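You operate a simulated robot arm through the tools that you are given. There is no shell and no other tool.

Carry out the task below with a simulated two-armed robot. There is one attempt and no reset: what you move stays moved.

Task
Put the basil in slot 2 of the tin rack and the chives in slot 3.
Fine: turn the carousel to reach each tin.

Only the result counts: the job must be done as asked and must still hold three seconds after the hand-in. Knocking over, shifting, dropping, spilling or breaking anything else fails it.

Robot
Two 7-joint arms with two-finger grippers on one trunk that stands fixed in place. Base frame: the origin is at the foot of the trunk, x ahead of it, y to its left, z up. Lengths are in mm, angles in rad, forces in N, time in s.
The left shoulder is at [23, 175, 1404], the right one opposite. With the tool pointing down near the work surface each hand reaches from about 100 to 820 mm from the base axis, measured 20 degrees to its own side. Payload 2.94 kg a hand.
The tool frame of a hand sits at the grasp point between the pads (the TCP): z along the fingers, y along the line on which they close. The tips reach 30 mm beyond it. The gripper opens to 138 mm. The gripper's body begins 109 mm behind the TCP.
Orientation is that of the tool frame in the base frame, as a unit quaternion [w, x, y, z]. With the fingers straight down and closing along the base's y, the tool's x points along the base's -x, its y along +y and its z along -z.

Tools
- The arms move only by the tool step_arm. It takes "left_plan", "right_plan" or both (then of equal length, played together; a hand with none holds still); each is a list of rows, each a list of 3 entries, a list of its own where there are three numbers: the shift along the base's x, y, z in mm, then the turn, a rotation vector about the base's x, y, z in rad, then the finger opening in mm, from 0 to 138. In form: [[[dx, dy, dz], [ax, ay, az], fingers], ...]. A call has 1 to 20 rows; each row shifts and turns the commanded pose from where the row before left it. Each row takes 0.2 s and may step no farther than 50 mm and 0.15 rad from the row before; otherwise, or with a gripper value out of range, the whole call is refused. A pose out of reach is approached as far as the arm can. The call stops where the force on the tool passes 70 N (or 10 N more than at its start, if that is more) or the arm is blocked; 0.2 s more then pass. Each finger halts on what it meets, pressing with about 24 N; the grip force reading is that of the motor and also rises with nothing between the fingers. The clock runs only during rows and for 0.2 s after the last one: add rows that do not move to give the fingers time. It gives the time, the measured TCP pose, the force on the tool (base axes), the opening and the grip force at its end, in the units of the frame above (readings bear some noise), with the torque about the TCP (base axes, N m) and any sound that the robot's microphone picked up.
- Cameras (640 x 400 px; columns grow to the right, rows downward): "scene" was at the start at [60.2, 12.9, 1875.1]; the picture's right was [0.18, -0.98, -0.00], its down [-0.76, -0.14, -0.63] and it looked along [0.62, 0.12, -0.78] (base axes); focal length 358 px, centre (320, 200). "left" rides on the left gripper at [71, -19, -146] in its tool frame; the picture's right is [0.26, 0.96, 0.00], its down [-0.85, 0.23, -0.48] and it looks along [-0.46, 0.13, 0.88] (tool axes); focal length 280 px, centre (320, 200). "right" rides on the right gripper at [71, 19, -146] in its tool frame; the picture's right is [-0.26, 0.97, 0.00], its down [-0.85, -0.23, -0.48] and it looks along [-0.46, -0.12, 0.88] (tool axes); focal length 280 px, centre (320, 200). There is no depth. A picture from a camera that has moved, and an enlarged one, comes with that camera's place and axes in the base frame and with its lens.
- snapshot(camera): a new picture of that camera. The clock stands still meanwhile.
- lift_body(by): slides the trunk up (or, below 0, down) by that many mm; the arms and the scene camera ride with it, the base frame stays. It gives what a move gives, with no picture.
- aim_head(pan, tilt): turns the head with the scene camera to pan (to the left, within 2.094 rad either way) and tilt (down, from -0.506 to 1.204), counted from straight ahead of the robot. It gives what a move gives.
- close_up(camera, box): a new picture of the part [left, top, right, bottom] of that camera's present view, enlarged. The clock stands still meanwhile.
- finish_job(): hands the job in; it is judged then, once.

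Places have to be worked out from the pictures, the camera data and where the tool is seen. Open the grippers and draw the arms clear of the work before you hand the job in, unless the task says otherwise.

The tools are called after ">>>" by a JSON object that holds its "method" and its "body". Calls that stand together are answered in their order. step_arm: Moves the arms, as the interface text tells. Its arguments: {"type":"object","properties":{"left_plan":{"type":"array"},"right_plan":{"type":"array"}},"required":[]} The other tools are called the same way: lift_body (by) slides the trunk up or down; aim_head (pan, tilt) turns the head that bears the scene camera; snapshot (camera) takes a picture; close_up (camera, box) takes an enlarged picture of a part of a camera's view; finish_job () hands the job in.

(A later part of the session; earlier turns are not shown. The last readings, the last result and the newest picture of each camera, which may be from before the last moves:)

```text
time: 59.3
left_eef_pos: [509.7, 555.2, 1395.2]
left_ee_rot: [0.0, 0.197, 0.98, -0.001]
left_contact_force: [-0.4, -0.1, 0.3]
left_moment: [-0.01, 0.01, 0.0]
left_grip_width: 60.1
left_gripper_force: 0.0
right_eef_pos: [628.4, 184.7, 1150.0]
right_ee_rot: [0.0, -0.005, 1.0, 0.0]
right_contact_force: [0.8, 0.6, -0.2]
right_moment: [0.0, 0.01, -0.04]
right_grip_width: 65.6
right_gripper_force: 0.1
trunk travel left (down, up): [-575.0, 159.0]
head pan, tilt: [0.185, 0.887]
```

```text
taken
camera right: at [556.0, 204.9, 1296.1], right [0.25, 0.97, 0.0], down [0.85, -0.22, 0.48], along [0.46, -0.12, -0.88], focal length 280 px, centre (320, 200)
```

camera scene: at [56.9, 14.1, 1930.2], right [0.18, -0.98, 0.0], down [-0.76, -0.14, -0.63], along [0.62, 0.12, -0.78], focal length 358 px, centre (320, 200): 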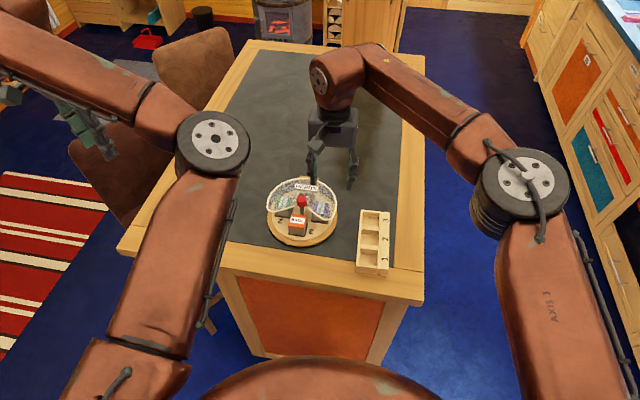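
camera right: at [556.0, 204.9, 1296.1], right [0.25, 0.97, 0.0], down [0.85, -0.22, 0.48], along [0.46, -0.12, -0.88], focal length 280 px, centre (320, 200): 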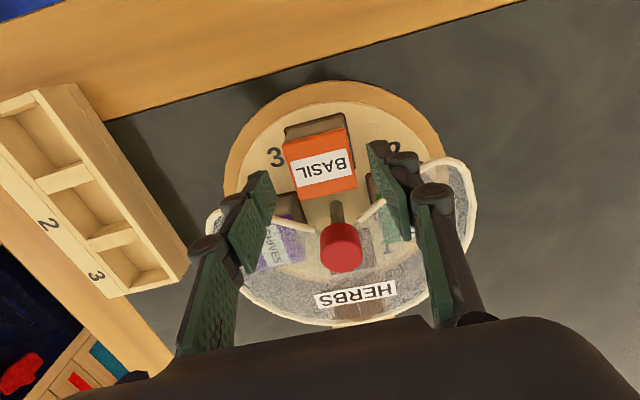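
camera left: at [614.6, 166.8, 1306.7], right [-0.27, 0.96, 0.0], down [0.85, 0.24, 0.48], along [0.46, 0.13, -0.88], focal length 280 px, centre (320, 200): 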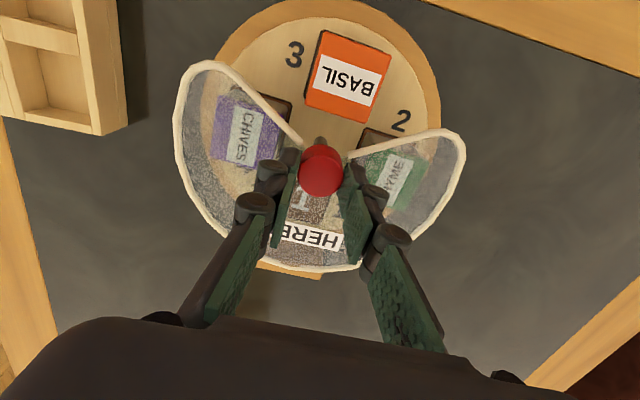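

The hand is tracking well and clear of the cover's rim. I'll descend the last 21 mm.

>>> {"method": "step_arm", "body": {"right_plan": [[[0, 0, -9], [0, 0, 0], 66], [[0, 0, -7], [0, 0, 0], 66], [[0, 0, -5], [0, 0, 0], 66], [[0, 0, 0], [0, 0, 0], 66]]}}

>>> {"method": "close_up", "body": {"camera": "right", "box": [220, 100, 440, 280]}}

>>> {"method": "close_up", "body": {"camera": "scene", "box": [240, 150, 400, 270]}}

```text
time: 60.3
left_eef_pos: [509.8, 556.3, 1396.6]
left_ee_rot: [0.001, 0.197, 0.98, -0.001]
left_contact_force: [-0.3, -0.5, -0.2]
left_moment: [-0.01, -0.02, 0.0]
left_grip_width: 59.7
left_gripper_force: 0.0
right_eef_pos: [627.8, 184.9, 1128.7]
right_ee_rot: [0.0, -0.005, 1.0, 0.0]
right_contact_force: [0.4, 0.1, -0.1]
right_moment: [-0.04, 0.02, 0.02]
right_grip_width: 66.0
right_gripper_force: 0.1
trunk travel left (down, up): [-575.0, 159.0]
head pan, tilt: [0.185, 0.887]
```

```text
2.22 times, centred on (330, 190) of right
camera zoom: at [555.2, 205.1, 1275.9], right [0.25, 0.97, 0.0], down [0.85, -0.22, 0.48], along [0.46, -0.12, -0.88], focal length 623 px, centre (298, 222)
```

zoom: 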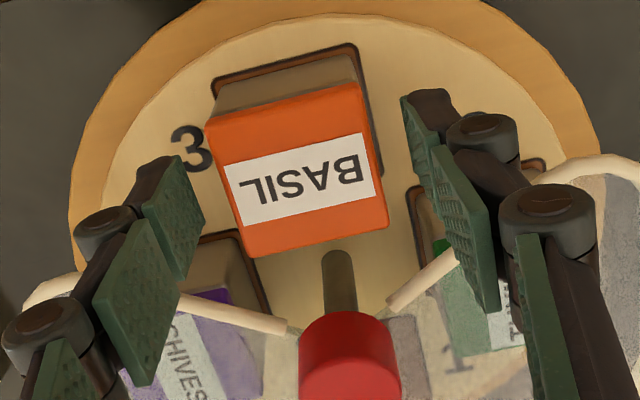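

```text
3.33 times, centred on (320, 210) of scene
camera zoom: at [60.3, 14.3, 1875.1], right [0.18, -0.98, 0.0], down [-0.76, -0.14, -0.63], along [0.62, 0.12, -0.78], focal length 1194 px, centre (320, 167)
```

zoom: 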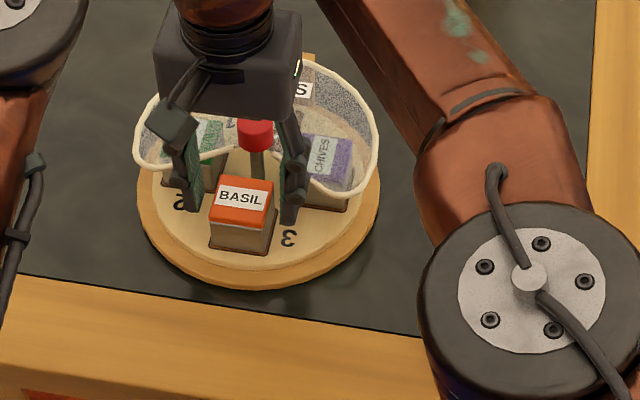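

The tin sits about 2 mm toward +y of the finger centre. I'll correct that and close on it.

>>> {"method": "step_arm", "body": {"right_plan": [[[0, 1.8, 0], [0, 0, 0], 60], [[0, 0, 0], [0, 0, 0], 50], [[0, 0, 0], [0, 0, 0], 30], [[0, 0, 0], [0, 0, 0], 30], [[0, 0, 0], [0, 0, 0], 30], [[0, 0, 0], [0, 0, 0], 30]]}}

>>> {"method": "close_up", "body": {"camera": "right", "box": [220, 100, 440, 280]}}

```text
time: 61.7
left_eef_pos: [509.8, 555.6, 1396.1]
left_ee_rot: [0.0, 0.196, 0.981, -0.002]
left_contact_force: [0.8, 0.4, -1.0]
left_moment: [-0.01, 0.0, 0.0]
left_grip_width: 60.0
left_gripper_force: 0.1
right_eef_pos: [626.3, 187.1, 1129.1]
right_ee_rot: [0.0, -0.005, 1.0, 0.0]
right_contact_force: [1.2, 0.5, 1.8]
right_moment: [0.0, -0.04, 0.01]
right_grip_width: 44.5
right_gripper_force: 24.0
trunk travel left (down, up): [-575.0, 159.0]
head pan, tilt: [0.185, 0.887]
```

```text
2.22 times, centred on (330, 190) of right
camera zoom: at [554.2, 206.8, 1275.6], right [0.25, 0.97, 0.0], down [0.85, -0.22, 0.48], along [0.46, -0.12, -0.88], focal length 623 px, centre (298, 222)
```

zoom: 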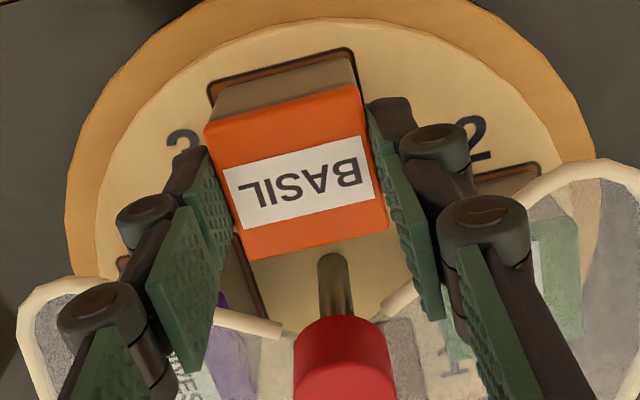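

The basil is gripped at 44.5 mm. I'll lift straight up slowly and check.

>>> {"method": "step_arm", "body": {"right_plan": [[[0, 0, 4], [0, 0, 0], 30], [[0, 0, 8], [0, 0, 0], 30], [[0, 0, 15], [0, 0, 0], 30], [[0, 0, 20], [0, 0, 0], 30], [[0, 0, 25], [0, 0, 0], 30], [[0, 0, 25], [0, 0, 0], 30], [[0, 0, 20], [0, 0, 0], 30], [[0, 0, 0], [0, 0, 0], 30]]}}

>>> {"method": "snapshot", "body": {"camera": "right"}}

>>> {"method": "snapshot", "body": {"camera": "scene"}}

```text
time: 63.5
left_eef_pos: [509.6, 556.7, 1395.3]
left_ee_rot: [-0.001, 0.198, 0.98, -0.002]
left_contact_force: [0.6, 0.1, 0.6]
left_moment: [0.0, -0.01, -0.02]
left_grip_width: 60.2
left_gripper_force: 0.0
right_eef_pos: [623.0, 191.9, 1238.5]
right_ee_rot: [0.002, -0.014, 1.0, 0.001]
right_contact_force: [0.1, 0.4, 0.1]
right_moment: [-0.04, 0.0, 0.01]
right_grip_width: 29.7
right_gripper_force: 0.1
right hand out of reach, approached as far as the arm can: row 7
trunk travel left (down, up): [-575.0, 159.0]
head pan, tilt: [0.185, 0.887]
```

```text
taken
camera right: at [550.3, 210.2, 1383.9], right [0.23, 0.97, 0.0], down [0.85, -0.21, 0.48], along [0.47, -0.11, -0.88], focal length 280 px, centre (320, 200)
```

right: 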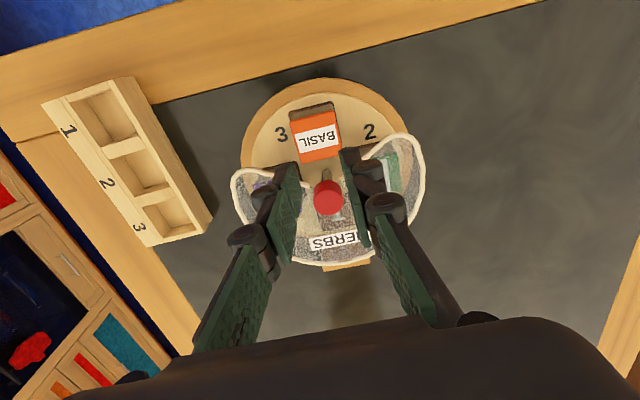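

```text
taken
camera scene: at [60.8, 14.0, 1875.0], right [0.18, -0.98, 0.0], down [-0.76, -0.14, -0.63], along [0.62, 0.12, -0.78], focal length 358 px, centre (320, 200)
```

scene: 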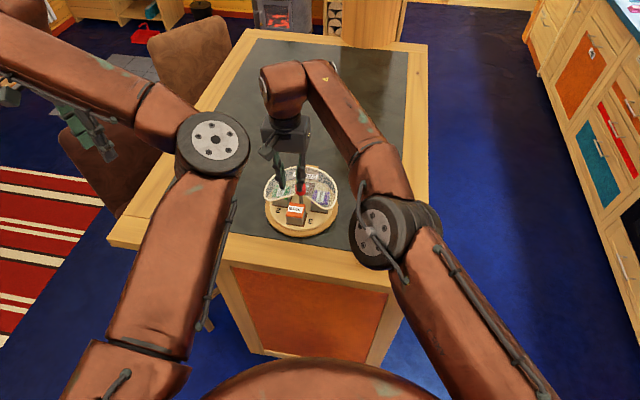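

The fingers closed to 30 mm, so the tin slipped out and stayed on its pad. I'll check that it is still properly seated.

>>> {"method": "close_up", "body": {"camera": "right", "box": [220, 60, 440, 280]}}

>>> {"method": "close_up", "body": {"camera": "scene", "box": [255, 155, 345, 245]}}

```text
1.82 times, centred on (330, 170) of right
camera zoom: at [550.3, 210.2, 1383.9], right [0.23, 0.97, 0.0], down [0.85, -0.21, 0.48], along [0.47, -0.11, -0.88], focal length 510 px, centre (302, 254)
```

zoom: 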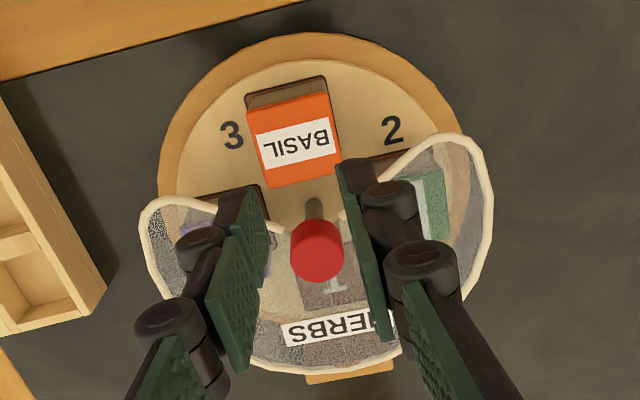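

```text
4.44 times, centred on (300, 200) of scene
camera zoom: at [60.8, 14.0, 1875.0], right [0.18, -0.98, 0.0], down [-0.76, -0.14, -0.63], along [0.62, 0.12, -0.78], focal length 1592 px, centre (409, 200)
```

zoom: 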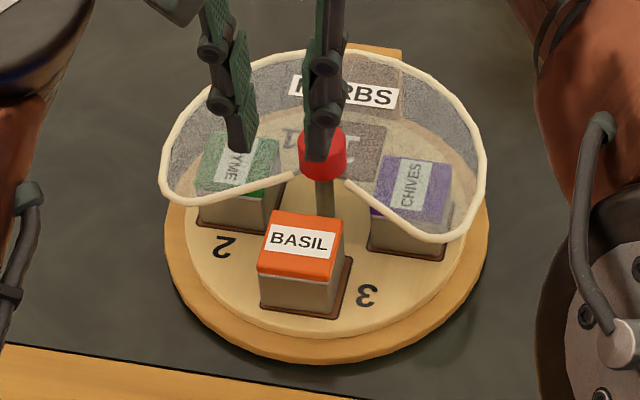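

The basil is still seated squarely, so the 16 mm hold was simply too shallow. I'll reopen and go back down deeper, with the tips about 28 mm below the lid top.

>>> {"method": "step_arm", "body": {"right_plan": [[[2, -3, -15], [0, 0, -0.01], 66], [[2, -3, -23], [0, 0, -0.008], 66], [[0, 0, -10], [0, 0, 0], 66], [[0, 0, 0], [0, 0, 0], 66]]}}

>>> {"method": "close_up", "body": {"camera": "right", "box": [220, 60, 440, 240]}}

```text
time: 64.5
left_eef_pos: [509.1, 555.7, 1395.6]
left_ee_rot: [0.0, 0.197, 0.98, 0.0]
left_contact_force: [-0.7, -0.8, -0.9]
left_moment: [0.03, 0.01, -0.01]
left_grip_width: 59.9
left_gripper_force: 0.0
right_eef_pos: [631.7, 180.6, 1196.5]
right_ee_rot: [0.0, 0.004, 1.0, 0.0]
right_contact_force: [-0.6, -0.5, -0.3]
right_moment: [-0.01, 0.01, 0.04]
right_grip_width: 66.0
right_gripper_force: 0.1
trunk travel left (down, up): [-575.0, 159.0]
head pan, tilt: [0.185, 0.887]
```

```text
2.22 times, centred on (330, 150) of right
camera zoom: at [559.0, 202.5, 1343.3], right [0.27, 0.96, 0.0], down [0.85, -0.24, 0.48], along [0.46, -0.13, -0.88], focal length 623 px, centre (298, 311)
```

zoom: 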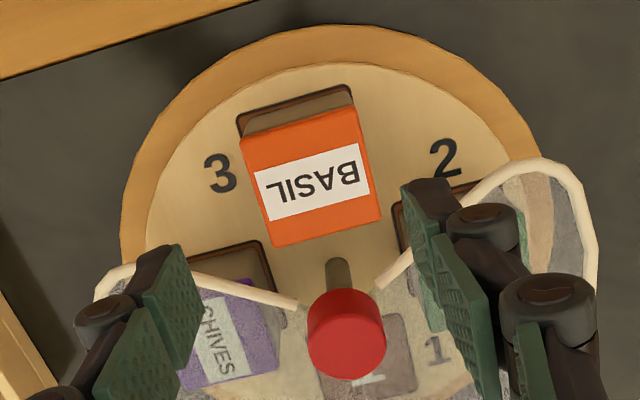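

The tin reads about (628.5, 186.6), so I'll shift onto it and descend to z≈1117 with the fingers open.

>>> {"method": "step_arm", "body": {"right_plan": [[[-2, 3, -12], [0, 0, 0.01], 66], [[-1, 3, -15], [0, 0, 0.005], 66], [[0, 0, -20], [0, 0, 0], 66], [[0, 0, -15], [0, 0, 0], 66], [[0, 0, -10], [0, 0, 0], 66], [[0, 0, -7.5], [0, 0, 0], 66], [[0, 0, 0], [0, 0, 0], 66]]}}

>>> {"method": "close_up", "body": {"camera": "right", "box": [220, 100, 440, 280]}}

>>> {"method": "close_up", "body": {"camera": "scene", "box": [255, 155, 345, 245]}}

```text
time: 66.1
left_eef_pos: [509.3, 554.9, 1396.2]
left_ee_rot: [0.0, 0.196, 0.981, -0.001]
left_contact_force: [0.1, -0.4, 0.3]
left_moment: [-0.03, -0.01, 0.03]
left_grip_width: 59.9
left_gripper_force: 0.1
right_eef_pos: [626.4, 187.9, 1121.4]
right_ee_rot: [0.002, -0.007, 1.0, 0.002]
right_contact_force: [-0.1, 0.0, -0.8]
right_moment: [0.02, -0.02, -0.02]
right_grip_width: 66.3
right_gripper_force: 0.1
right hand out of reach, approached as far as the arm can: row 6
trunk travel left (down, up): [-575.0, 159.0]
head pan, tilt: [0.185, 0.887]
```

```text
2.22 times, centred on (330, 190) of right
camera zoom: at [553.5, 208.3, 1268.2], right [0.25, 0.97, 0.0], down [0.85, -0.22, 0.48], along [0.46, -0.12, -0.88], focal length 623 px, centre (298, 222)
```

zoom: 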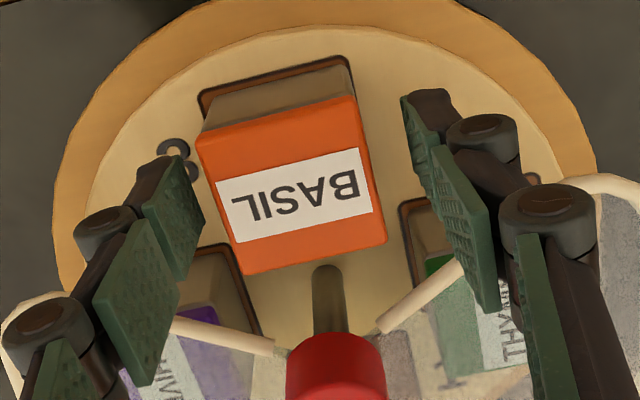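

```text
4.44 times, centred on (300, 200) of scene
camera zoom: at [60.3, 13.9, 1875.1], right [0.18, -0.98, 0.0], down [-0.76, -0.14, -0.63], along [0.62, 0.12, -0.78], focal length 1592 px, centre (409, 200)
```

zoom: 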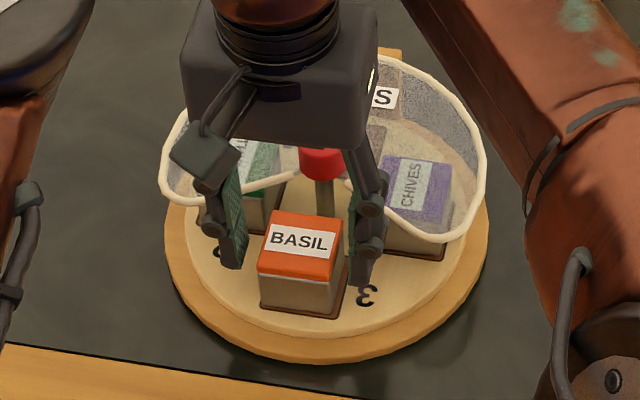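

The tips are now about 24 mm below the lid top, at the limit of reach, with the tin centred between them. I'll close and lift only a few millimetres to test the hold.

>>> {"method": "step_arm", "body": {"right_plan": [[[0, 0, 0], [0, 0, 0], 50], [[0, 0, 0], [0, 0, 0], 20], [[0, 0, 0], [0, 0, 0], 20], [[0, 0, 0], [0, 0, 0], 20], [[0, 0, 0], [0, 0, 0], 20], [[0, 0, 2], [0, 0, 0], 20], [[0, 0, 2], [0, 0, 0], 20], [[0, 0, 2], [0, 0, 0], 20], [[0, 0, 0], [0, 0, 0], 20]]}}

>>> {"method": "close_up", "body": {"camera": "scene", "box": [255, 155, 345, 245]}}

>>> {"method": "close_up", "body": {"camera": "right", "box": [220, 100, 440, 280]}}

```text
time: 68.1
left_eef_pos: [509.2, 555.4, 1394.2]
left_ee_rot: [0.0, 0.197, 0.98, -0.001]
left_contact_force: [0.1, -1.2, -0.2]
left_moment: [0.01, 0.01, 0.02]
left_grip_width: 59.9
left_gripper_force: 0.0
right_eef_pos: [626.6, 187.1, 1125.2]
right_ee_rot: [0.0, -0.003, 1.0, -0.001]
right_contact_force: [-0.1, 0.2, -0.7]
right_moment: [0.04, 0.02, -0.01]
right_grip_width: 44.2
right_gripper_force: 24.1
trunk travel left (down, up): [-575.0, 159.0]
head pan, tilt: [0.185, 0.887]
```

```text
4.44 times, centred on (300, 200) of scene
camera zoom: at [60.3, 13.7, 1875.1], right [0.18, -0.98, 0.0], down [-0.76, -0.14, -0.63], along [0.62, 0.12, -0.78], focal length 1592 px, centre (409, 200)
```

zoom: 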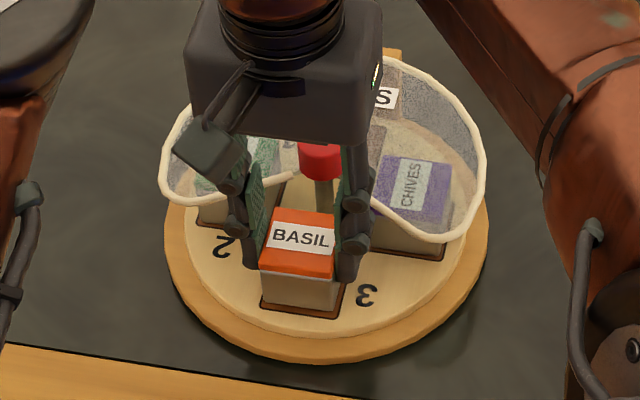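

```text
2.22 times, centred on (330, 190) of right
camera zoom: at [554.8, 206.4, 1271.0], right [0.26, 0.97, 0.0], down [0.85, -0.22, 0.48], along [0.46, -0.12, -0.88], focal length 623 px, centre (298, 222)
```

zoom: 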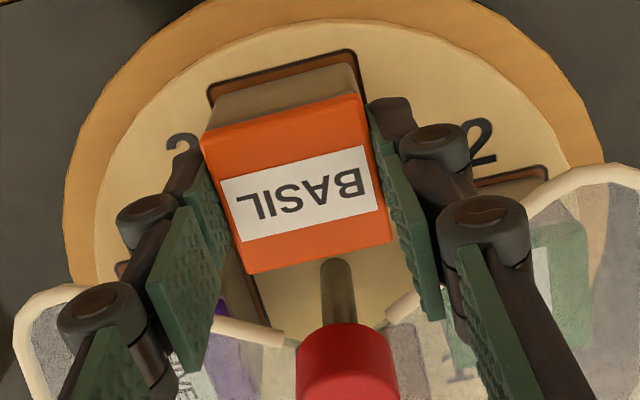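

The tin seems to have risen about 4 mm with the fingers, since the pad now shows beneath it. I'll keep lifting gently.

>>> {"method": "step_arm", "body": {"right_plan": [[[0, 0, 3], [0, 0, 0], 20], [[0, 0, 4], [0, 0, 0], 20], [[0, 0, 4], [0, 0, 0], 20], [[0, 0, 5], [0, 0, 0], 20], [[0, 0, 0], [0, 0, 0], 20]]}}

>>> {"method": "close_up", "body": {"camera": "scene", "box": [255, 155, 345, 245]}}

```text
time: 69.3
left_eef_pos: [509.3, 556.3, 1395.6]
left_ee_rot: [0.0, 0.197, 0.98, -0.002]
left_contact_force: [-0.3, 0.1, 0.7]
left_moment: [-0.01, 0.04, 0.02]
left_grip_width: 59.9
left_gripper_force: 0.0
right_eef_pos: [627.5, 185.1, 1138.1]
right_ee_rot: [0.0, -0.003, 1.0, 0.0]
right_contact_force: [0.4, -0.2, -1.1]
right_moment: [0.01, -0.01, 0.01]
right_grip_width: 44.2
right_gripper_force: 24.3
trunk travel left (down, up): [-575.0, 159.0]
head pan, tilt: [0.185, 0.887]
```

```text
4.44 times, centred on (300, 200) of scene
camera zoom: at [60.6, 14.0, 1875.1], right [0.18, -0.98, 0.0], down [-0.76, -0.14, -0.63], along [0.62, 0.12, -0.78], focal length 1592 px, centre (409, 200)
```

zoom: 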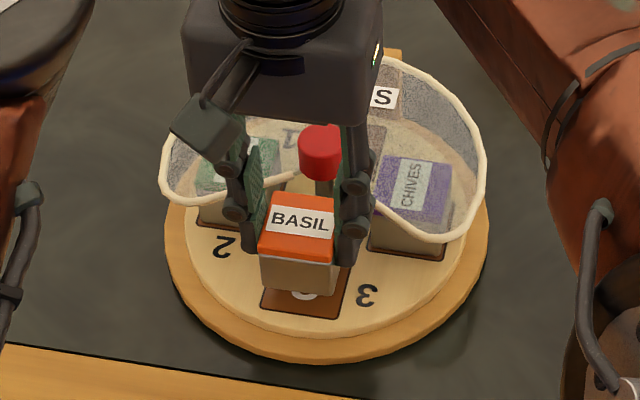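

The basil is held firmly and is now clear of its pad. I'll raise it to z≈1196, high enough to pass the cover lobe, and carry it toward the rack.

>>> {"method": "step_arm", "body": {"right_plan": [[[0, 0, 8], [0, 0, 0], 20], [[0, 0, 12], [0, 0, 0], 20], [[0, 0, 12], [0, 0, 0], 20], [[0, 0, 12], [0, 0, 0], 20], [[0, 0, 12], [0, 0, 0], 20], [[0, -10, 3], [0, 0, 0], 20], [[0, -20, 3], [0, 0, 0], 20], [[0, -25, 5], [0, 0, 0], 20], [[0, -25, 5], [0, 0, 0.01], 20], [[0, -25, 5], [0, 0, 0.01], 20], [[0, -25, 0], [0, 0, 0.01], 20], [[0, -25, 0], [0, 0, 0.01], 20], [[0, -25, 0], [0, 0, 0.01], 20], [[0, 0, 0], [0, 0, 0], 20]]}}

>>> {"method": "snapshot", "body": {"camera": "right"}}

>>> {"method": "snapshot", "body": {"camera": "scene"}}

```text
time: 72.3
left_eef_pos: [510.8, 556.4, 1394.2]
left_ee_rot: [0.001, 0.196, 0.981, -0.003]
left_contact_force: [-0.4, 0.4, -1.1]
left_moment: [-0.02, 0.01, -0.01]
left_grip_width: 60.0
left_gripper_force: 0.1
right_eef_pos: [625.5, 7.0, 1218.4]
right_ee_rot: [-0.001, -0.028, 1.0, 0.001]
right_contact_force: [0.5, 0.1, -0.1]
right_moment: [-0.02, -0.02, 0.0]
right_grip_width: 44.2
right_gripper_force: 24.1
trunk travel left (down, up): [-575.0, 159.0]
head pan, tilt: [0.185, 0.887]
```

```text
taken
camera right: at [554.0, 23.2, 1364.6], right [0.21, 0.98, 0.0], down [0.86, -0.18, 0.48], along [0.47, -0.1, -0.88], focal length 280 px, centre (320, 200)
```

right: 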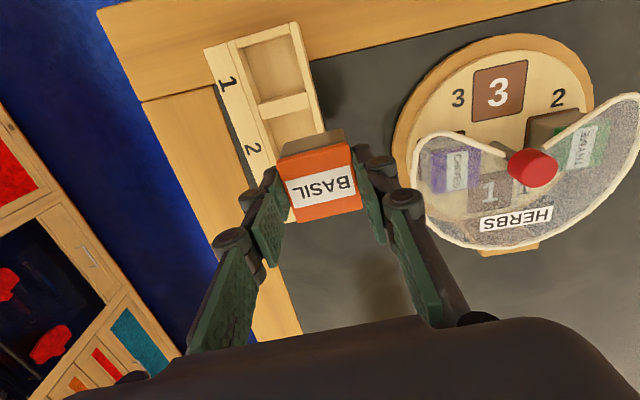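

```text
taken
camera scene: at [60.5, 14.6, 1875.0], right [0.18, -0.98, 0.0], down [-0.76, -0.14, -0.63], along [0.62, 0.12, -0.78], focal length 358 px, centre (320, 200)
```

scene: 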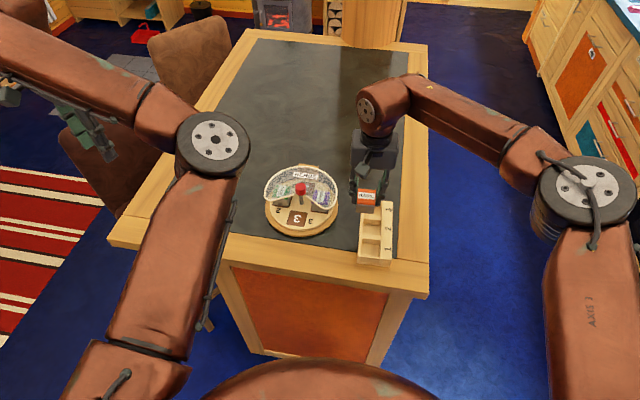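

The basil is carried safely at yaw +0.056, matching the rack. I'll move over slot 2 and lower it to just above the rim to check alignment.

>>> {"method": "step_arm", "body": {"right_plan": [[[2, -14, 0], [0, 0, 0], 20], [[1.5, -13.5, 0], [0, 0, 0], 20], [[0, 0, -20], [0, 0, 0], 20], [[0, 0, -20], [0, 0, 0], 20], [[0, 0, -15], [0, 0, 0], 20], [[0, 0, 0], [0, 0, 0], 20]]}}

>>> {"method": "close_up", "body": {"camera": "right", "box": [200, 60, 440, 260]}}

>>> {"method": "close_up", "body": {"camera": "scene", "box": [320, 160, 430, 280]}}

```text
time: 73.7
left_eef_pos: [509.0, 555.5, 1394.6]
left_ee_rot: [-0.001, 0.197, 0.98, -0.002]
left_contact_force: [-1.0, -0.8, 0.6]
left_moment: [0.03, 0.0, -0.01]
left_grip_width: 60.1
left_gripper_force: 0.1
right_eef_pos: [628.5, -20.9, 1161.3]
right_ee_rot: [0.0, -0.029, 1.0, 0.0]
right_contact_force: [0.6, 0.5, -0.8]
right_moment: [0.01, -0.01, 0.01]
right_grip_width: 44.2
right_gripper_force: 24.5
trunk travel left (down, up): [-575.0, 159.0]
head pan, tilt: [0.185, 0.887]
```

```text
2.00 times, centred on (320, 160) of right
camera zoom: at [556.0, -4.1, 1308.7], right [0.21, 0.98, 0.0], down [0.86, -0.18, 0.48], along [0.47, -0.1, -0.88], focal length 561 px, centre (320, 280)
```

zoom: 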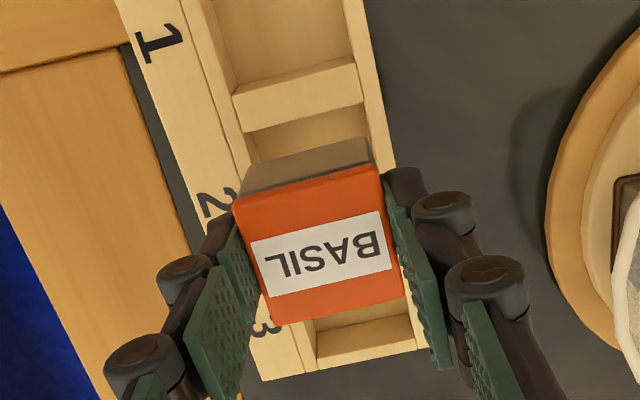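

```text
3.33 times, centred on (375, 220) of scene
camera zoom: at [60.4, 13.7, 1875.1], right [0.18, -0.98, 0.0], down [-0.76, -0.14, -0.63], along [0.62, 0.12, -0.78], focal length 1194 px, centre (137, 133)
```

zoom: 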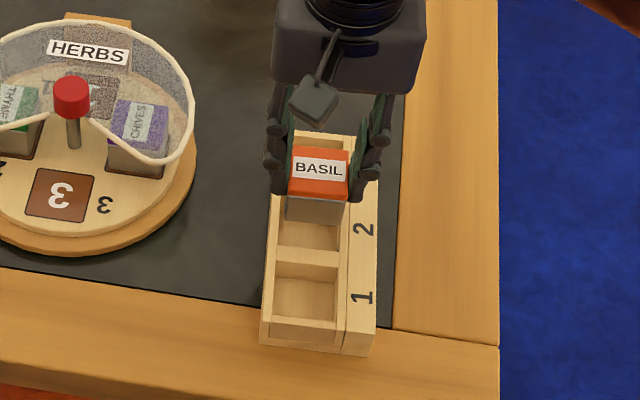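

The measured slot 2 edges (x 603–655, y −44 to +3) put its centre at (629, −20.7), and the hand is at (628.5, −20.9). I'll lower gently while watching the force.

>>> {"method": "step_arm", "body": {"right_plan": [[[0.3, 0.2, -10], [0, 0, 0], 20], [[0, 0, -10], [0, 0, 0], 20], [[0, 0, -6], [0, 0, 0], 20], [[0, 0, -5], [0, 0, 0], 20], [[0, 0, 0], [0, 0, 0], 20]]}}

>>> {"method": "close_up", "body": {"camera": "right", "box": [200, 60, 440, 260]}}

>>> {"method": "close_up", "body": {"camera": "scene", "box": [335, 180, 415, 260]}}

```text
time: 74.9
left_eef_pos: [507.3, 554.9, 1395.7]
left_ee_rot: [0.0, 0.197, 0.98, -0.001]
left_contact_force: [-0.3, 0.8, 0.8]
left_moment: [0.03, -0.02, 0.01]
left_grip_width: 60.1
left_gripper_force: 0.0
right_eef_pos: [630.6, -21.0, 1132.0]
right_ee_rot: [0.001, -0.029, 1.0, 0.0]
right_contact_force: [-0.9, -0.8, 14.2]
right_moment: [-0.02, -0.26, 0.0]
right_grip_width: 44.3
right_gripper_force: 23.7
trunk travel left (down, up): [-575.0, 159.0]
head pan, tilt: [0.185, 0.887]
```

```text
2.00 times, centred on (320, 160) of right
camera zoom: at [556.4, -4.4, 1279.2], right [0.21, 0.98, 0.0], down [0.86, -0.18, 0.48], along [0.47, -0.1, -0.88], focal length 561 px, centre (320, 280)
```

zoom: 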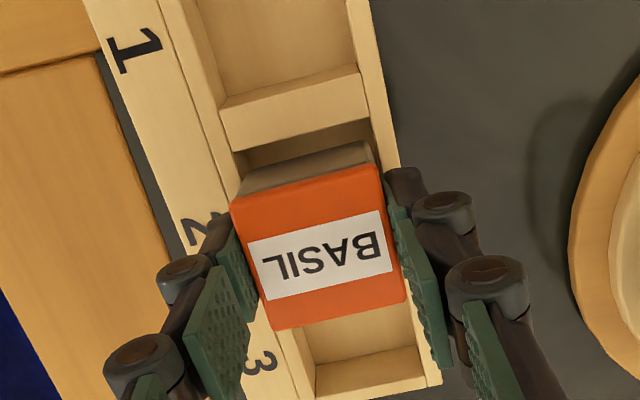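

```text
5.00 times, centred on (375, 220) of scene
camera zoom: at [57.7, 13.1, 1875.2], right [0.18, -0.98, 0.0], down [-0.76, -0.14, -0.63], along [0.62, 0.12, -0.77], focal length 1791 px, centre (45, 100)
```

zoom: 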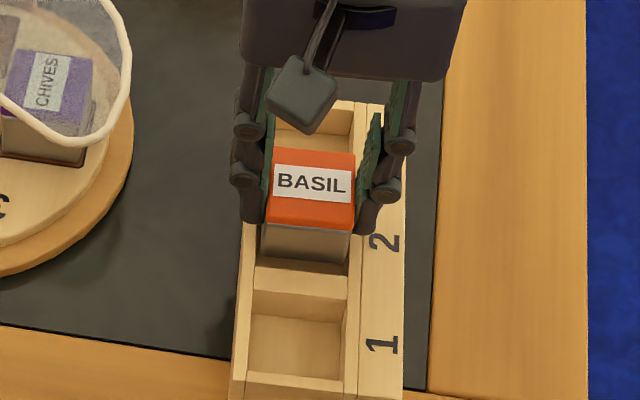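

The upward force of 14 N with moment My −0.26 means the tin's +x bottom edge is on the divider. The scene view also shows a 7 mm gap at the −x side, so I'll lift 5 mm, shift about 3.7 mm in −x, and lower again.

>>> {"method": "step_arm", "body": {"right_plan": [[[0, 0, 6], [0, 0, 0], 20], [[-3.7, 0, 0], [0, 0, 0], 20], [[0, 0, 0], [0, 0, 0], 20], [[0, 0, -4], [0, 0, 0], 20], [[0, 0, -4], [0, 0, 0], 20], [[0, 0, 0], [0, 0, 0], 20]]}}

>>> {"method": "close_up", "body": {"camera": "right", "box": [200, 60, 440, 260]}}

>>> {"method": "close_up", "body": {"camera": "scene", "box": [335, 180, 415, 260]}}

```text
time: 76.3
left_eef_pos: [508.5, 554.8, 1396.6]
left_ee_rot: [0.001, 0.196, 0.981, -0.001]
left_contact_force: [-0.1, 0.0, 0.8]
left_moment: [0.0, -0.01, -0.05]
left_grip_width: 59.9
left_gripper_force: 0.0
right_eef_pos: [627.4, -21.0, 1130.6]
right_ee_rot: [0.001, -0.028, 1.0, 0.001]
right_contact_force: [5.1, -1.2, 14.2]
right_moment: [-0.04, -0.56, -0.08]
right_grip_width: 44.4
right_gripper_force: 24.3
trunk travel left (down, up): [-575.0, 159.0]
head pan, tilt: [0.185, 0.887]
```

```text
2.00 times, centred on (320, 160) of right
camera zoom: at [554.3, -5.1, 1277.5], right [0.21, 0.98, 0.0], down [0.86, -0.18, 0.48], along [0.47, -0.1, -0.88], focal length 561 px, centre (320, 280)
```

zoom: 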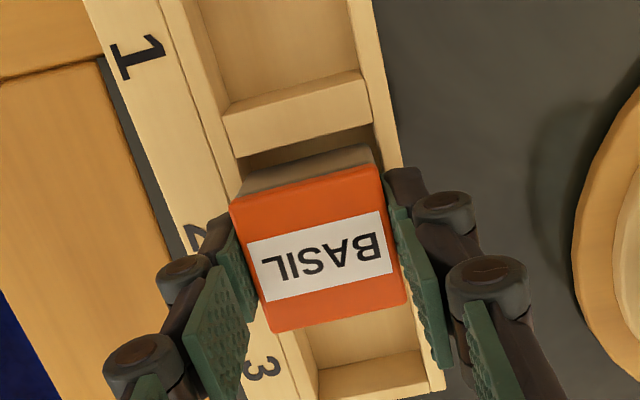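

```text
5.00 times, centred on (375, 220) of scene
camera zoom: at [59.3, 13.1, 1875.2], right [0.18, -0.98, 0.0], down [-0.76, -0.14, -0.63], along [0.62, 0.12, -0.77], focal length 1791 px, centre (45, 100)
```

zoom: 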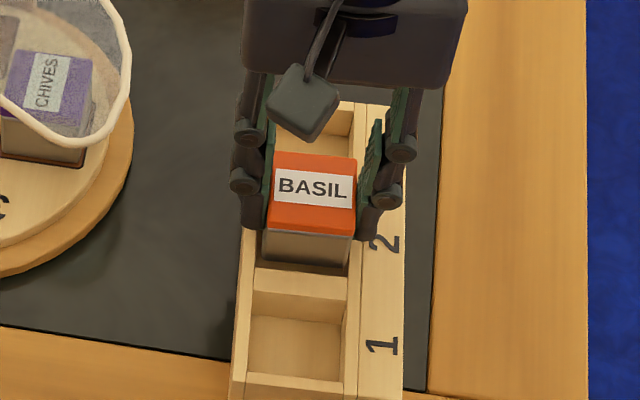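

The contact is still at the +x edge. I'll look more closely at the gaps before moving again.

>>> {"method": "close_up", "body": {"camera": "right", "box": [270, 90, 370, 160]}}

>>> {"method": "close_up", "body": {"camera": "scene", "box": [355, 195, 400, 245]}}

>>> {"method": "close_up", "body": {"camera": "right", "box": [300, 190, 390, 260]}}

```text
5.71 times, centred on (320, 125) of right
camera zoom: at [554.3, -5.1, 1277.5], right [0.21, 0.98, 0.0], down [0.86, -0.18, 0.48], along [0.47, -0.1, -0.88], focal length 1602 px, centre (320, 629)
```

zoom: 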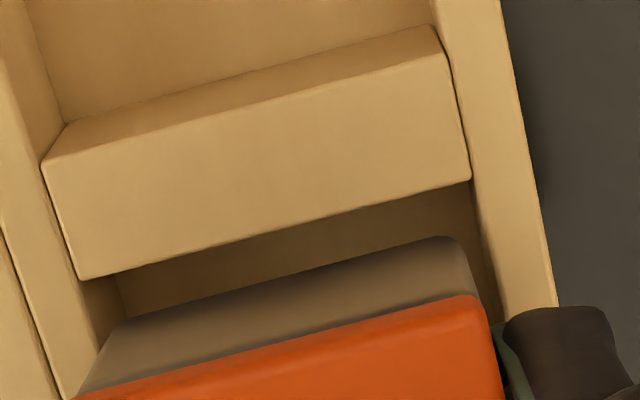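

```text
8.00 times, centred on (378, 220) of scene
camera zoom: at [59.3, 13.1, 1875.2], right [0.18, -0.98, 0.0], down [-0.76, -0.14, -0.63], along [0.62, 0.12, -0.77], focal length 2866 px, centre (-140, 40)
```

zoom: 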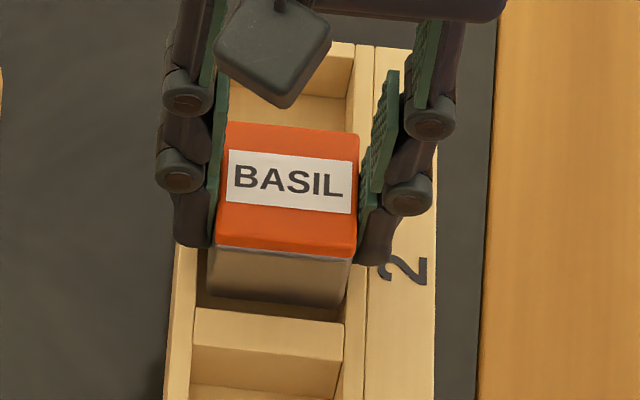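

```text
5.71 times, centred on (345, 225) of right
camera zoom: at [554.3, -5.1, 1277.5], right [0.21, 0.98, 0.0], down [0.86, -0.18, 0.48], along [0.47, -0.1, -0.88], focal length 1602 px, centre (177, 57)
```

zoom: 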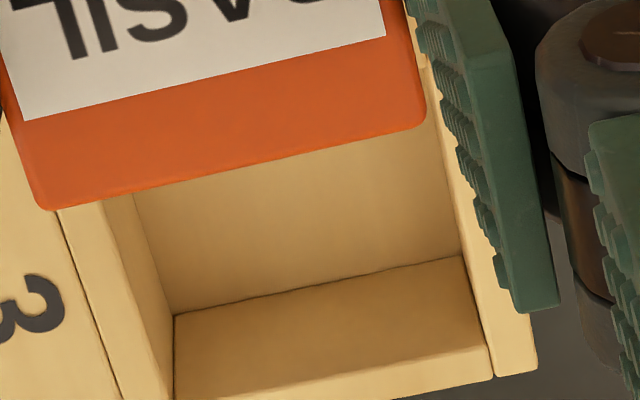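

The gap on the −x side is still about 6.7 mm, and the tin's bottom hangs about 3 mm toward +x of the hand. I'll lift, shift another 3.2 mm in −x, and lower.

>>> {"method": "step_arm", "body": {"right_plan": [[[0, 0, 6], [0, 0, 0], 20], [[-3.2, 0, 0], [0, 0, 0], 20], [[0, 0, 0], [0, 0, 0], 20], [[0, 0, -4], [0, 0, 0], 20], [[0, 0, -3], [0, 0, 0], 20], [[0, 0, -2], [0, 0, 0], 20], [[0, 0, 0], [0, 0, 0], 20]]}}

>>> {"method": "close_up", "body": {"camera": "right", "box": [270, 90, 370, 160]}}

>>> {"method": "close_up", "body": {"camera": "scene", "box": [355, 195, 400, 245]}}

```text
time: 77.9
left_eef_pos: [509.5, 556.4, 1396.2]
left_ee_rot: [0.0, 0.196, 0.981, -0.001]
left_contact_force: [0.2, 0.0, -0.6]
left_moment: [0.0, 0.01, -0.01]
left_grip_width: 60.0
left_gripper_force: 0.0
right_eef_pos: [624.2, -21.6, 1125.4]
right_ee_rot: [-0.001, -0.029, 1.0, 0.0]
right_contact_force: [-0.4, -0.6, 0.1]
right_moment: [0.0, 0.01, -0.02]
right_grip_width: 43.9
right_gripper_force: 23.5
trunk travel left (down, up): [-575.0, 159.0]
head pan, tilt: [0.185, 0.887]
```

```text
5.71 times, centred on (320, 125) of right
camera zoom: at [552.1, -4.9, 1272.1], right [0.21, 0.98, 0.0], down [0.86, -0.18, 0.48], along [0.47, -0.1, -0.88], focal length 1602 px, centre (320, 629)
```

zoom: 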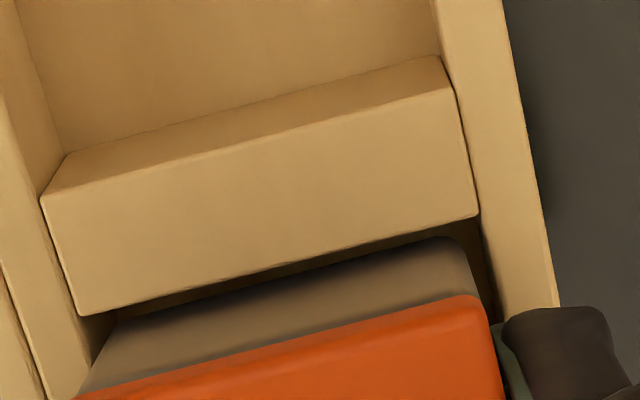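

```text
8.00 times, centred on (378, 220) of scene
camera zoom: at [60.2, 13.4, 1875.1], right [0.18, -0.98, 0.0], down [-0.76, -0.14, -0.63], along [0.62, 0.12, -0.78], focal length 2866 px, centre (-140, 40)
```

zoom: 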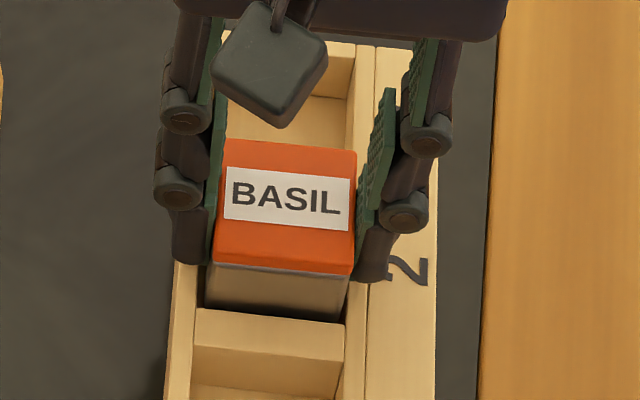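

There is no force now at z 1125, so the tin is inside the slot. I'll lower the remaining few millimetres until the tips are just above the rim.

>>> {"method": "step_arm", "body": {"right_plan": [[[0, 0, -2.5], [0, 0, 0], 20], [[0, 0, -2], [0, 0, 0], 20], [[0, 0, -2], [0, 0, 0], 20], [[0, 0, 0], [0, 0, 0], 20]]}}

>>> {"method": "close_up", "body": {"camera": "right", "box": [200, 60, 440, 260]}}

>>> {"method": "close_up", "body": {"camera": "scene", "box": [355, 195, 400, 245]}}

```text
time: 78.9
left_eef_pos: [509.4, 555.2, 1395.9]
left_ee_rot: [0.0, 0.196, 0.981, -0.001]
left_contact_force: [0.1, 0.2, -0.6]
left_moment: [0.02, 0.01, -0.01]
left_grip_width: 60.0
left_gripper_force: 0.0
right_eef_pos: [624.3, -22.2, 1118.9]
right_ee_rot: [0.0, -0.028, 1.0, 0.0]
right_contact_force: [0.0, -1.1, -0.6]
right_moment: [-0.01, 0.0, 0.02]
right_grip_width: 44.2
right_gripper_force: 24.3
trunk travel left (down, up): [-575.0, 159.0]
head pan, tilt: [0.185, 0.887]
```

```text
2.00 times, centred on (320, 160) of right
camera zoom: at [551.5, -4.5, 1265.8], right [0.21, 0.98, 0.0], down [0.86, -0.18, 0.48], along [0.47, -0.1, -0.88], focal length 561 px, centre (320, 280)
```

zoom: 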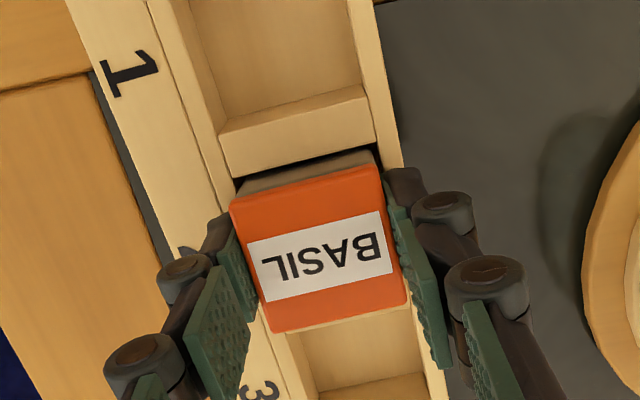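

```text
8.00 times, centred on (378, 220) of scene
camera zoom: at [60.3, 13.3, 1875.1], right [0.18, -0.98, 0.0], down [-0.76, -0.14, -0.63], along [0.62, 0.12, -0.78], focal length 2866 px, centre (-140, 40)
```

zoom: 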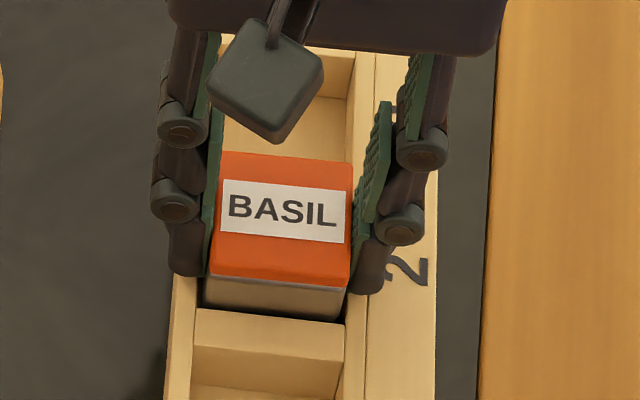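

It went in with no contact force. I'll lower 1.5 mm more, then open the fingers so the tin settles into slot 2.

>>> {"method": "step_arm", "body": {"right_plan": [[[0, 0, -1.5], [0, 0, 0], 20], [[0, 0, 0], [0, 0, 0], 20], [[0, 0, 0], [0, 0, 0], 47], [[0, 0, 0], [0, 0, 0], 52], [[0, 0, 0], [0, 0, 0], 60], [[0, 0, 0], [0, 0, 0], 60], [[0, 0, 0], [0, 0, 0], 60]]}}

>>> {"method": "close_up", "body": {"camera": "right", "box": [200, 60, 440, 260]}}

>>> {"method": "close_up", "body": {"camera": "scene", "box": [355, 195, 400, 245]}}

```text
time: 80.5
left_eef_pos: [508.6, 555.6, 1395.6]
left_ee_rot: [0.0, 0.197, 0.98, -0.001]
left_contact_force: [-0.3, -0.4, 0.2]
left_moment: [-0.02, -0.02, 0.02]
left_grip_width: 59.7
left_gripper_force: 0.0
right_eef_pos: [624.2, -20.4, 1117.5]
right_ee_rot: [0.0, -0.028, 1.0, 0.0]
right_contact_force: [-0.3, -0.8, -0.3]
right_moment: [0.06, -0.01, -0.03]
right_grip_width: 60.0
right_gripper_force: 0.0
trunk travel left (down, up): [-575.0, 159.0]
head pan, tilt: [0.185, 0.887]
```

```text
2.00 times, centred on (320, 160) of right
camera zoom: at [551.6, -3.8, 1264.4], right [0.21, 0.98, 0.0], down [0.86, -0.18, 0.48], along [0.47, -0.1, -0.88], focal length 561 px, centre (320, 280)
```

zoom: 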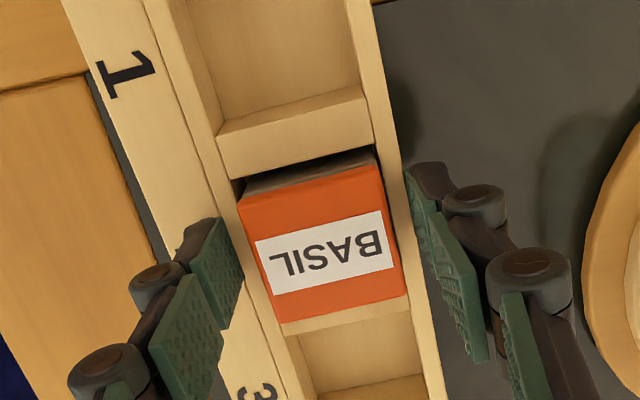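

```text
8.00 times, centred on (378, 220) of scene
camera zoom: at [60.2, 13.3, 1875.1], right [0.18, -0.98, 0.0], down [-0.76, -0.14, -0.63], along [0.62, 0.12, -0.78], focal length 2866 px, centre (-140, 40)
```

zoom: 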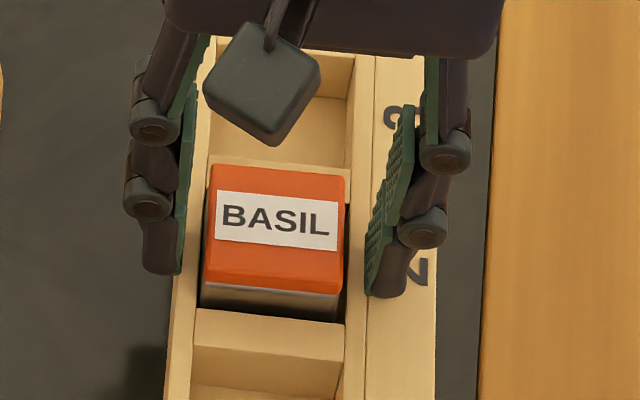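

The basil is down in slot 2 and level. I'll raise the right hand straight up and park it, then bring the left hand back toward the knob.

>>> {"method": "step_arm", "body": {"right_plan": [[[0, 0, 15], [0, 0, 0], 64], [[0, 0, 30], [0, 0, 0], 64], [[0, 0, 40], [0, 0, 0], 64], [[0, 0, 40], [0, 0, 0], 64], [[-10, -30, 30], [0, 0, -0.01], 64], [[-20, -40, 10], [0, 0, -0.01], 70], [[-25, -40, 10], [0, 0, -0.01], 70], [[-25, -40, 10], [0, 0, -0.01], 70], [[-25, -30, 10], [0, 0, -0.01], 70], [[-20, 0, 0], [0, 0, 0], 70]]}}

>>> {"method": "step_arm", "body": {"left_plan": [[[20, -40, 0], [0, 0, 0.04], 60], [[20, -40, 0], [0, 0, 0.04], 60], [[20, -40, 0], [0, 0, 0.04], 60], [[20, -40, 0], [0, 0, 0.04], 60], [[20, -40, 0], [0, 0, 0.04], 60], [[20, -40, 0], [0, 0, 0.04], 60], [[20, -40, 0], [0, 0, 0.04], 60], [[20, -45, 0], [0, 0, 0.04], 60], [[15, -44, 0], [0, 0, 0.04], 60], [[0, 0, -40], [0, 0, 0], 60], [[0, 0, -40], [0, 0, 0], 60], [[0, 0, -40], [0, 0, 0], 60], [[0, 0, 0], [0, 0, 0], 60]]}}

>>> {"method": "snapshot", "body": {"camera": "left"}}

>>> {"method": "snapshot", "body": {"camera": "right"}}

```text
time: 82.7
left_eef_pos: [509.6, 554.9, 1396.3]
left_ee_rot: [0.001, 0.197, 0.98, -0.001]
left_contact_force: [0.9, 0.7, -0.2]
left_moment: [-0.02, -0.02, 0.01]
left_grip_width: 59.7
left_gripper_force: 0.0
right_eef_pos: [498.3, -200.9, 1312.5]
right_ee_rot: [0.0, -0.004, 1.0, 0.0]
right_contact_force: [0.3, -0.7, 0.4]
right_moment: [-0.03, -0.01, -0.01]
right_grip_width: 69.8
right_gripper_force: 0.0
trunk travel left (down, up): [-575.0, 159.0]
head pan, tilt: [0.185, 0.887]
```

```text
time: 85.5
left_eef_pos: [687.3, 185.4, 1275.6]
left_ee_rot: [0.0, 0.017, 1.0, 0.0]
left_contact_force: [0.0, -0.5, -0.6]
left_moment: [-0.05, 0.01, 0.01]
left_grip_width: 59.8
left_gripper_force: 0.0
right_eef_pos: [499.3, -201.5, 1313.2]
right_ee_rot: [0.0, -0.003, 1.0, 0.0]
right_contact_force: [-0.9, -0.8, 0.5]
right_moment: [0.01, 0.0, 0.02]
right_grip_width: 70.1
right_gripper_force: 0.0
trunk travel left (down, up): [-575.0, 159.0]
head pan, tilt: [0.185, 0.887]
```

```text
taken
camera left: at [616.0, 170.0, 1421.7], right [-0.23, 0.97, 0.0], down [0.86, 0.2, 0.48], along [0.46, 0.11, -0.88], focal length 280 px, centre (320, 200)
```

left: 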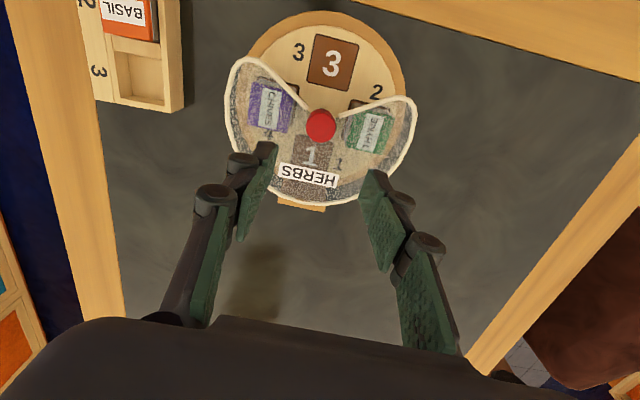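

```text
taken
camera right: at [427.2, -181.3, 1460.0], right [0.25, 0.97, 0.0], down [0.85, -0.22, 0.48], along [0.46, -0.12, -0.88], focal length 280 px, centre (320, 200)
```

right: 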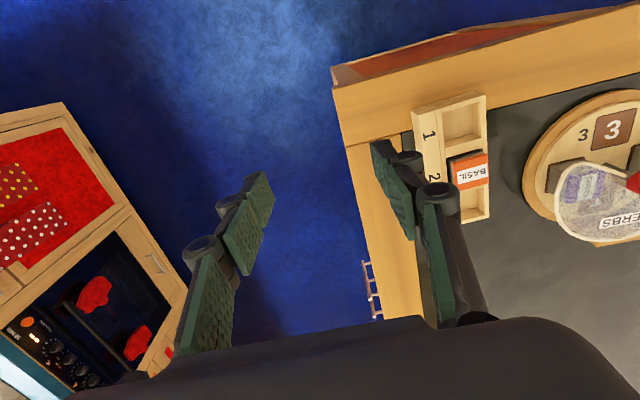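

The left hand is above the knob. I'll centre it, descend to the same grip height as before (TCP z≈1161), and grip.

>>> {"method": "step_arm", "body": {"left_plan": [[[-2.5, 0, -30], [0, 0, 0], 52], [[0, 0, -30], [0, 0, 0], 52], [[0, 0, -28], [0, 0, 0], 52], [[0, 0, -13], [0, 0, 0], 52], [[0, 0, -8], [0, 0, 0], 52], [[0, 0, -5], [0, 0, 0], 52], [[0, 0, 0], [0, 0, 0], 52]]}}

>>> {"method": "close_up", "body": {"camera": "left", "box": [200, 60, 440, 260]}}

```text
time: 87.1
left_eef_pos: [681.2, 189.4, 1162.0]
left_ee_rot: [0.001, 0.019, 1.0, 0.0]
left_contact_force: [0.4, 0.7, 0.4]
left_moment: [0.0, 0.01, 0.02]
left_grip_width: 52.1
left_gripper_force: 0.1
right_eef_pos: [499.8, -202.9, 1312.6]
right_ee_rot: [0.0, -0.003, 1.0, 0.0]
right_contact_force: [0.9, 1.2, -0.9]
right_moment: [-0.01, 0.05, 0.02]
right_grip_width: 70.1
right_gripper_force: 0.1
trunk travel left (down, up): [-575.0, 159.0]
head pan, tilt: [0.185, 0.887]
```

```text
2.00 times, centred on (320, 160) of left
camera zoom: at [609.3, 172.5, 1307.6], right [-0.23, 0.97, 0.0], down [0.86, 0.2, 0.48], along [0.46, 0.11, -0.88], focal length 561 px, centre (320, 280)
```

zoom: 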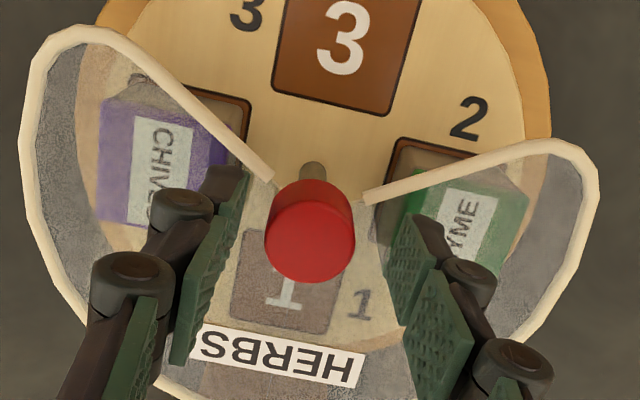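

The hand is about 4 mm off target near the yaw limit. I'll turn it −0.15 rad, away from the limit, and see whether it settles back on the knob axis.

>>> {"method": "step_arm", "body": {"left_plan": [[[0, 0, 0], [0, 0, -0.08], 52], [[0, 0, 0], [0, 0, -0.08], 52], [[0, 0, 0], [0, 0, 0], 52]]}}

>>> {"method": "close_up", "body": {"camera": "left", "box": [200, 60, 440, 260]}}

```text
time: 87.9
left_eef_pos: [682.1, 186.0, 1161.7]
left_ee_rot: [0.0, 0.098, 0.995, -0.001]
left_contact_force: [-0.2, 0.4, -0.1]
left_moment: [0.01, 0.01, -0.02]
left_grip_width: 52.0
left_gripper_force: 0.2
right_eef_pos: [499.7, -202.4, 1311.9]
right_ee_rot: [-0.001, -0.004, 1.0, 0.0]
right_contact_force: [0.4, -0.2, 0.0]
right_moment: [-0.04, 0.0, 0.03]
right_grip_width: 70.0
right_gripper_force: 0.0
trunk travel left (down, up): [-575.0, 159.0]
head pan, tilt: [0.185, 0.887]
```

```text
2.00 times, centred on (320, 160) of left
camera zoom: at [607.9, 182.2, 1307.6], right [-0.07, 1.0, 0.0], down [0.88, 0.06, 0.48], along [0.47, 0.03, -0.88], focal length 561 px, centre (320, 280)
```

zoom: 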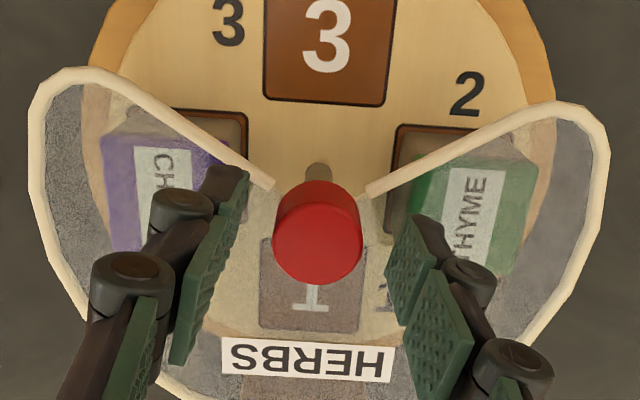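

It's back on axis to within 2 mm. I'll nudge +2 mm in x and close on the knob.

>>> {"method": "step_arm", "body": {"left_plan": [[[2, -0.5, 0], [0, 0, 0], 52], [[0, 0, 0], [0, 0, 0], 15], [[0, 0, 0], [0, 0, 0], 15], [[0, 0, 0], [0, 0, 0], 15], [[0, 0, 0], [0, 0, 0], 15]]}}

```text
time: 89.1
left_eef_pos: [682.5, 185.2, 1161.4]
left_ee_rot: [0.0, 0.097, 0.995, -0.001]
left_contact_force: [0.6, 0.7, -0.1]
left_moment: [0.03, -0.06, 0.04]
left_grip_width: 29.0
left_gripper_force: 23.9
right_eef_pos: [498.7, -202.2, 1313.9]
right_ee_rot: [0.001, -0.003, 1.0, 0.0]
right_contact_force: [-0.2, -0.5, -0.5]
right_moment: [-0.01, -0.03, 0.0]
right_grip_width: 70.0
right_gripper_force: 0.1
trunk travel left (down, up): [-575.0, 159.0]
head pan, tilt: [0.185, 0.887]
```

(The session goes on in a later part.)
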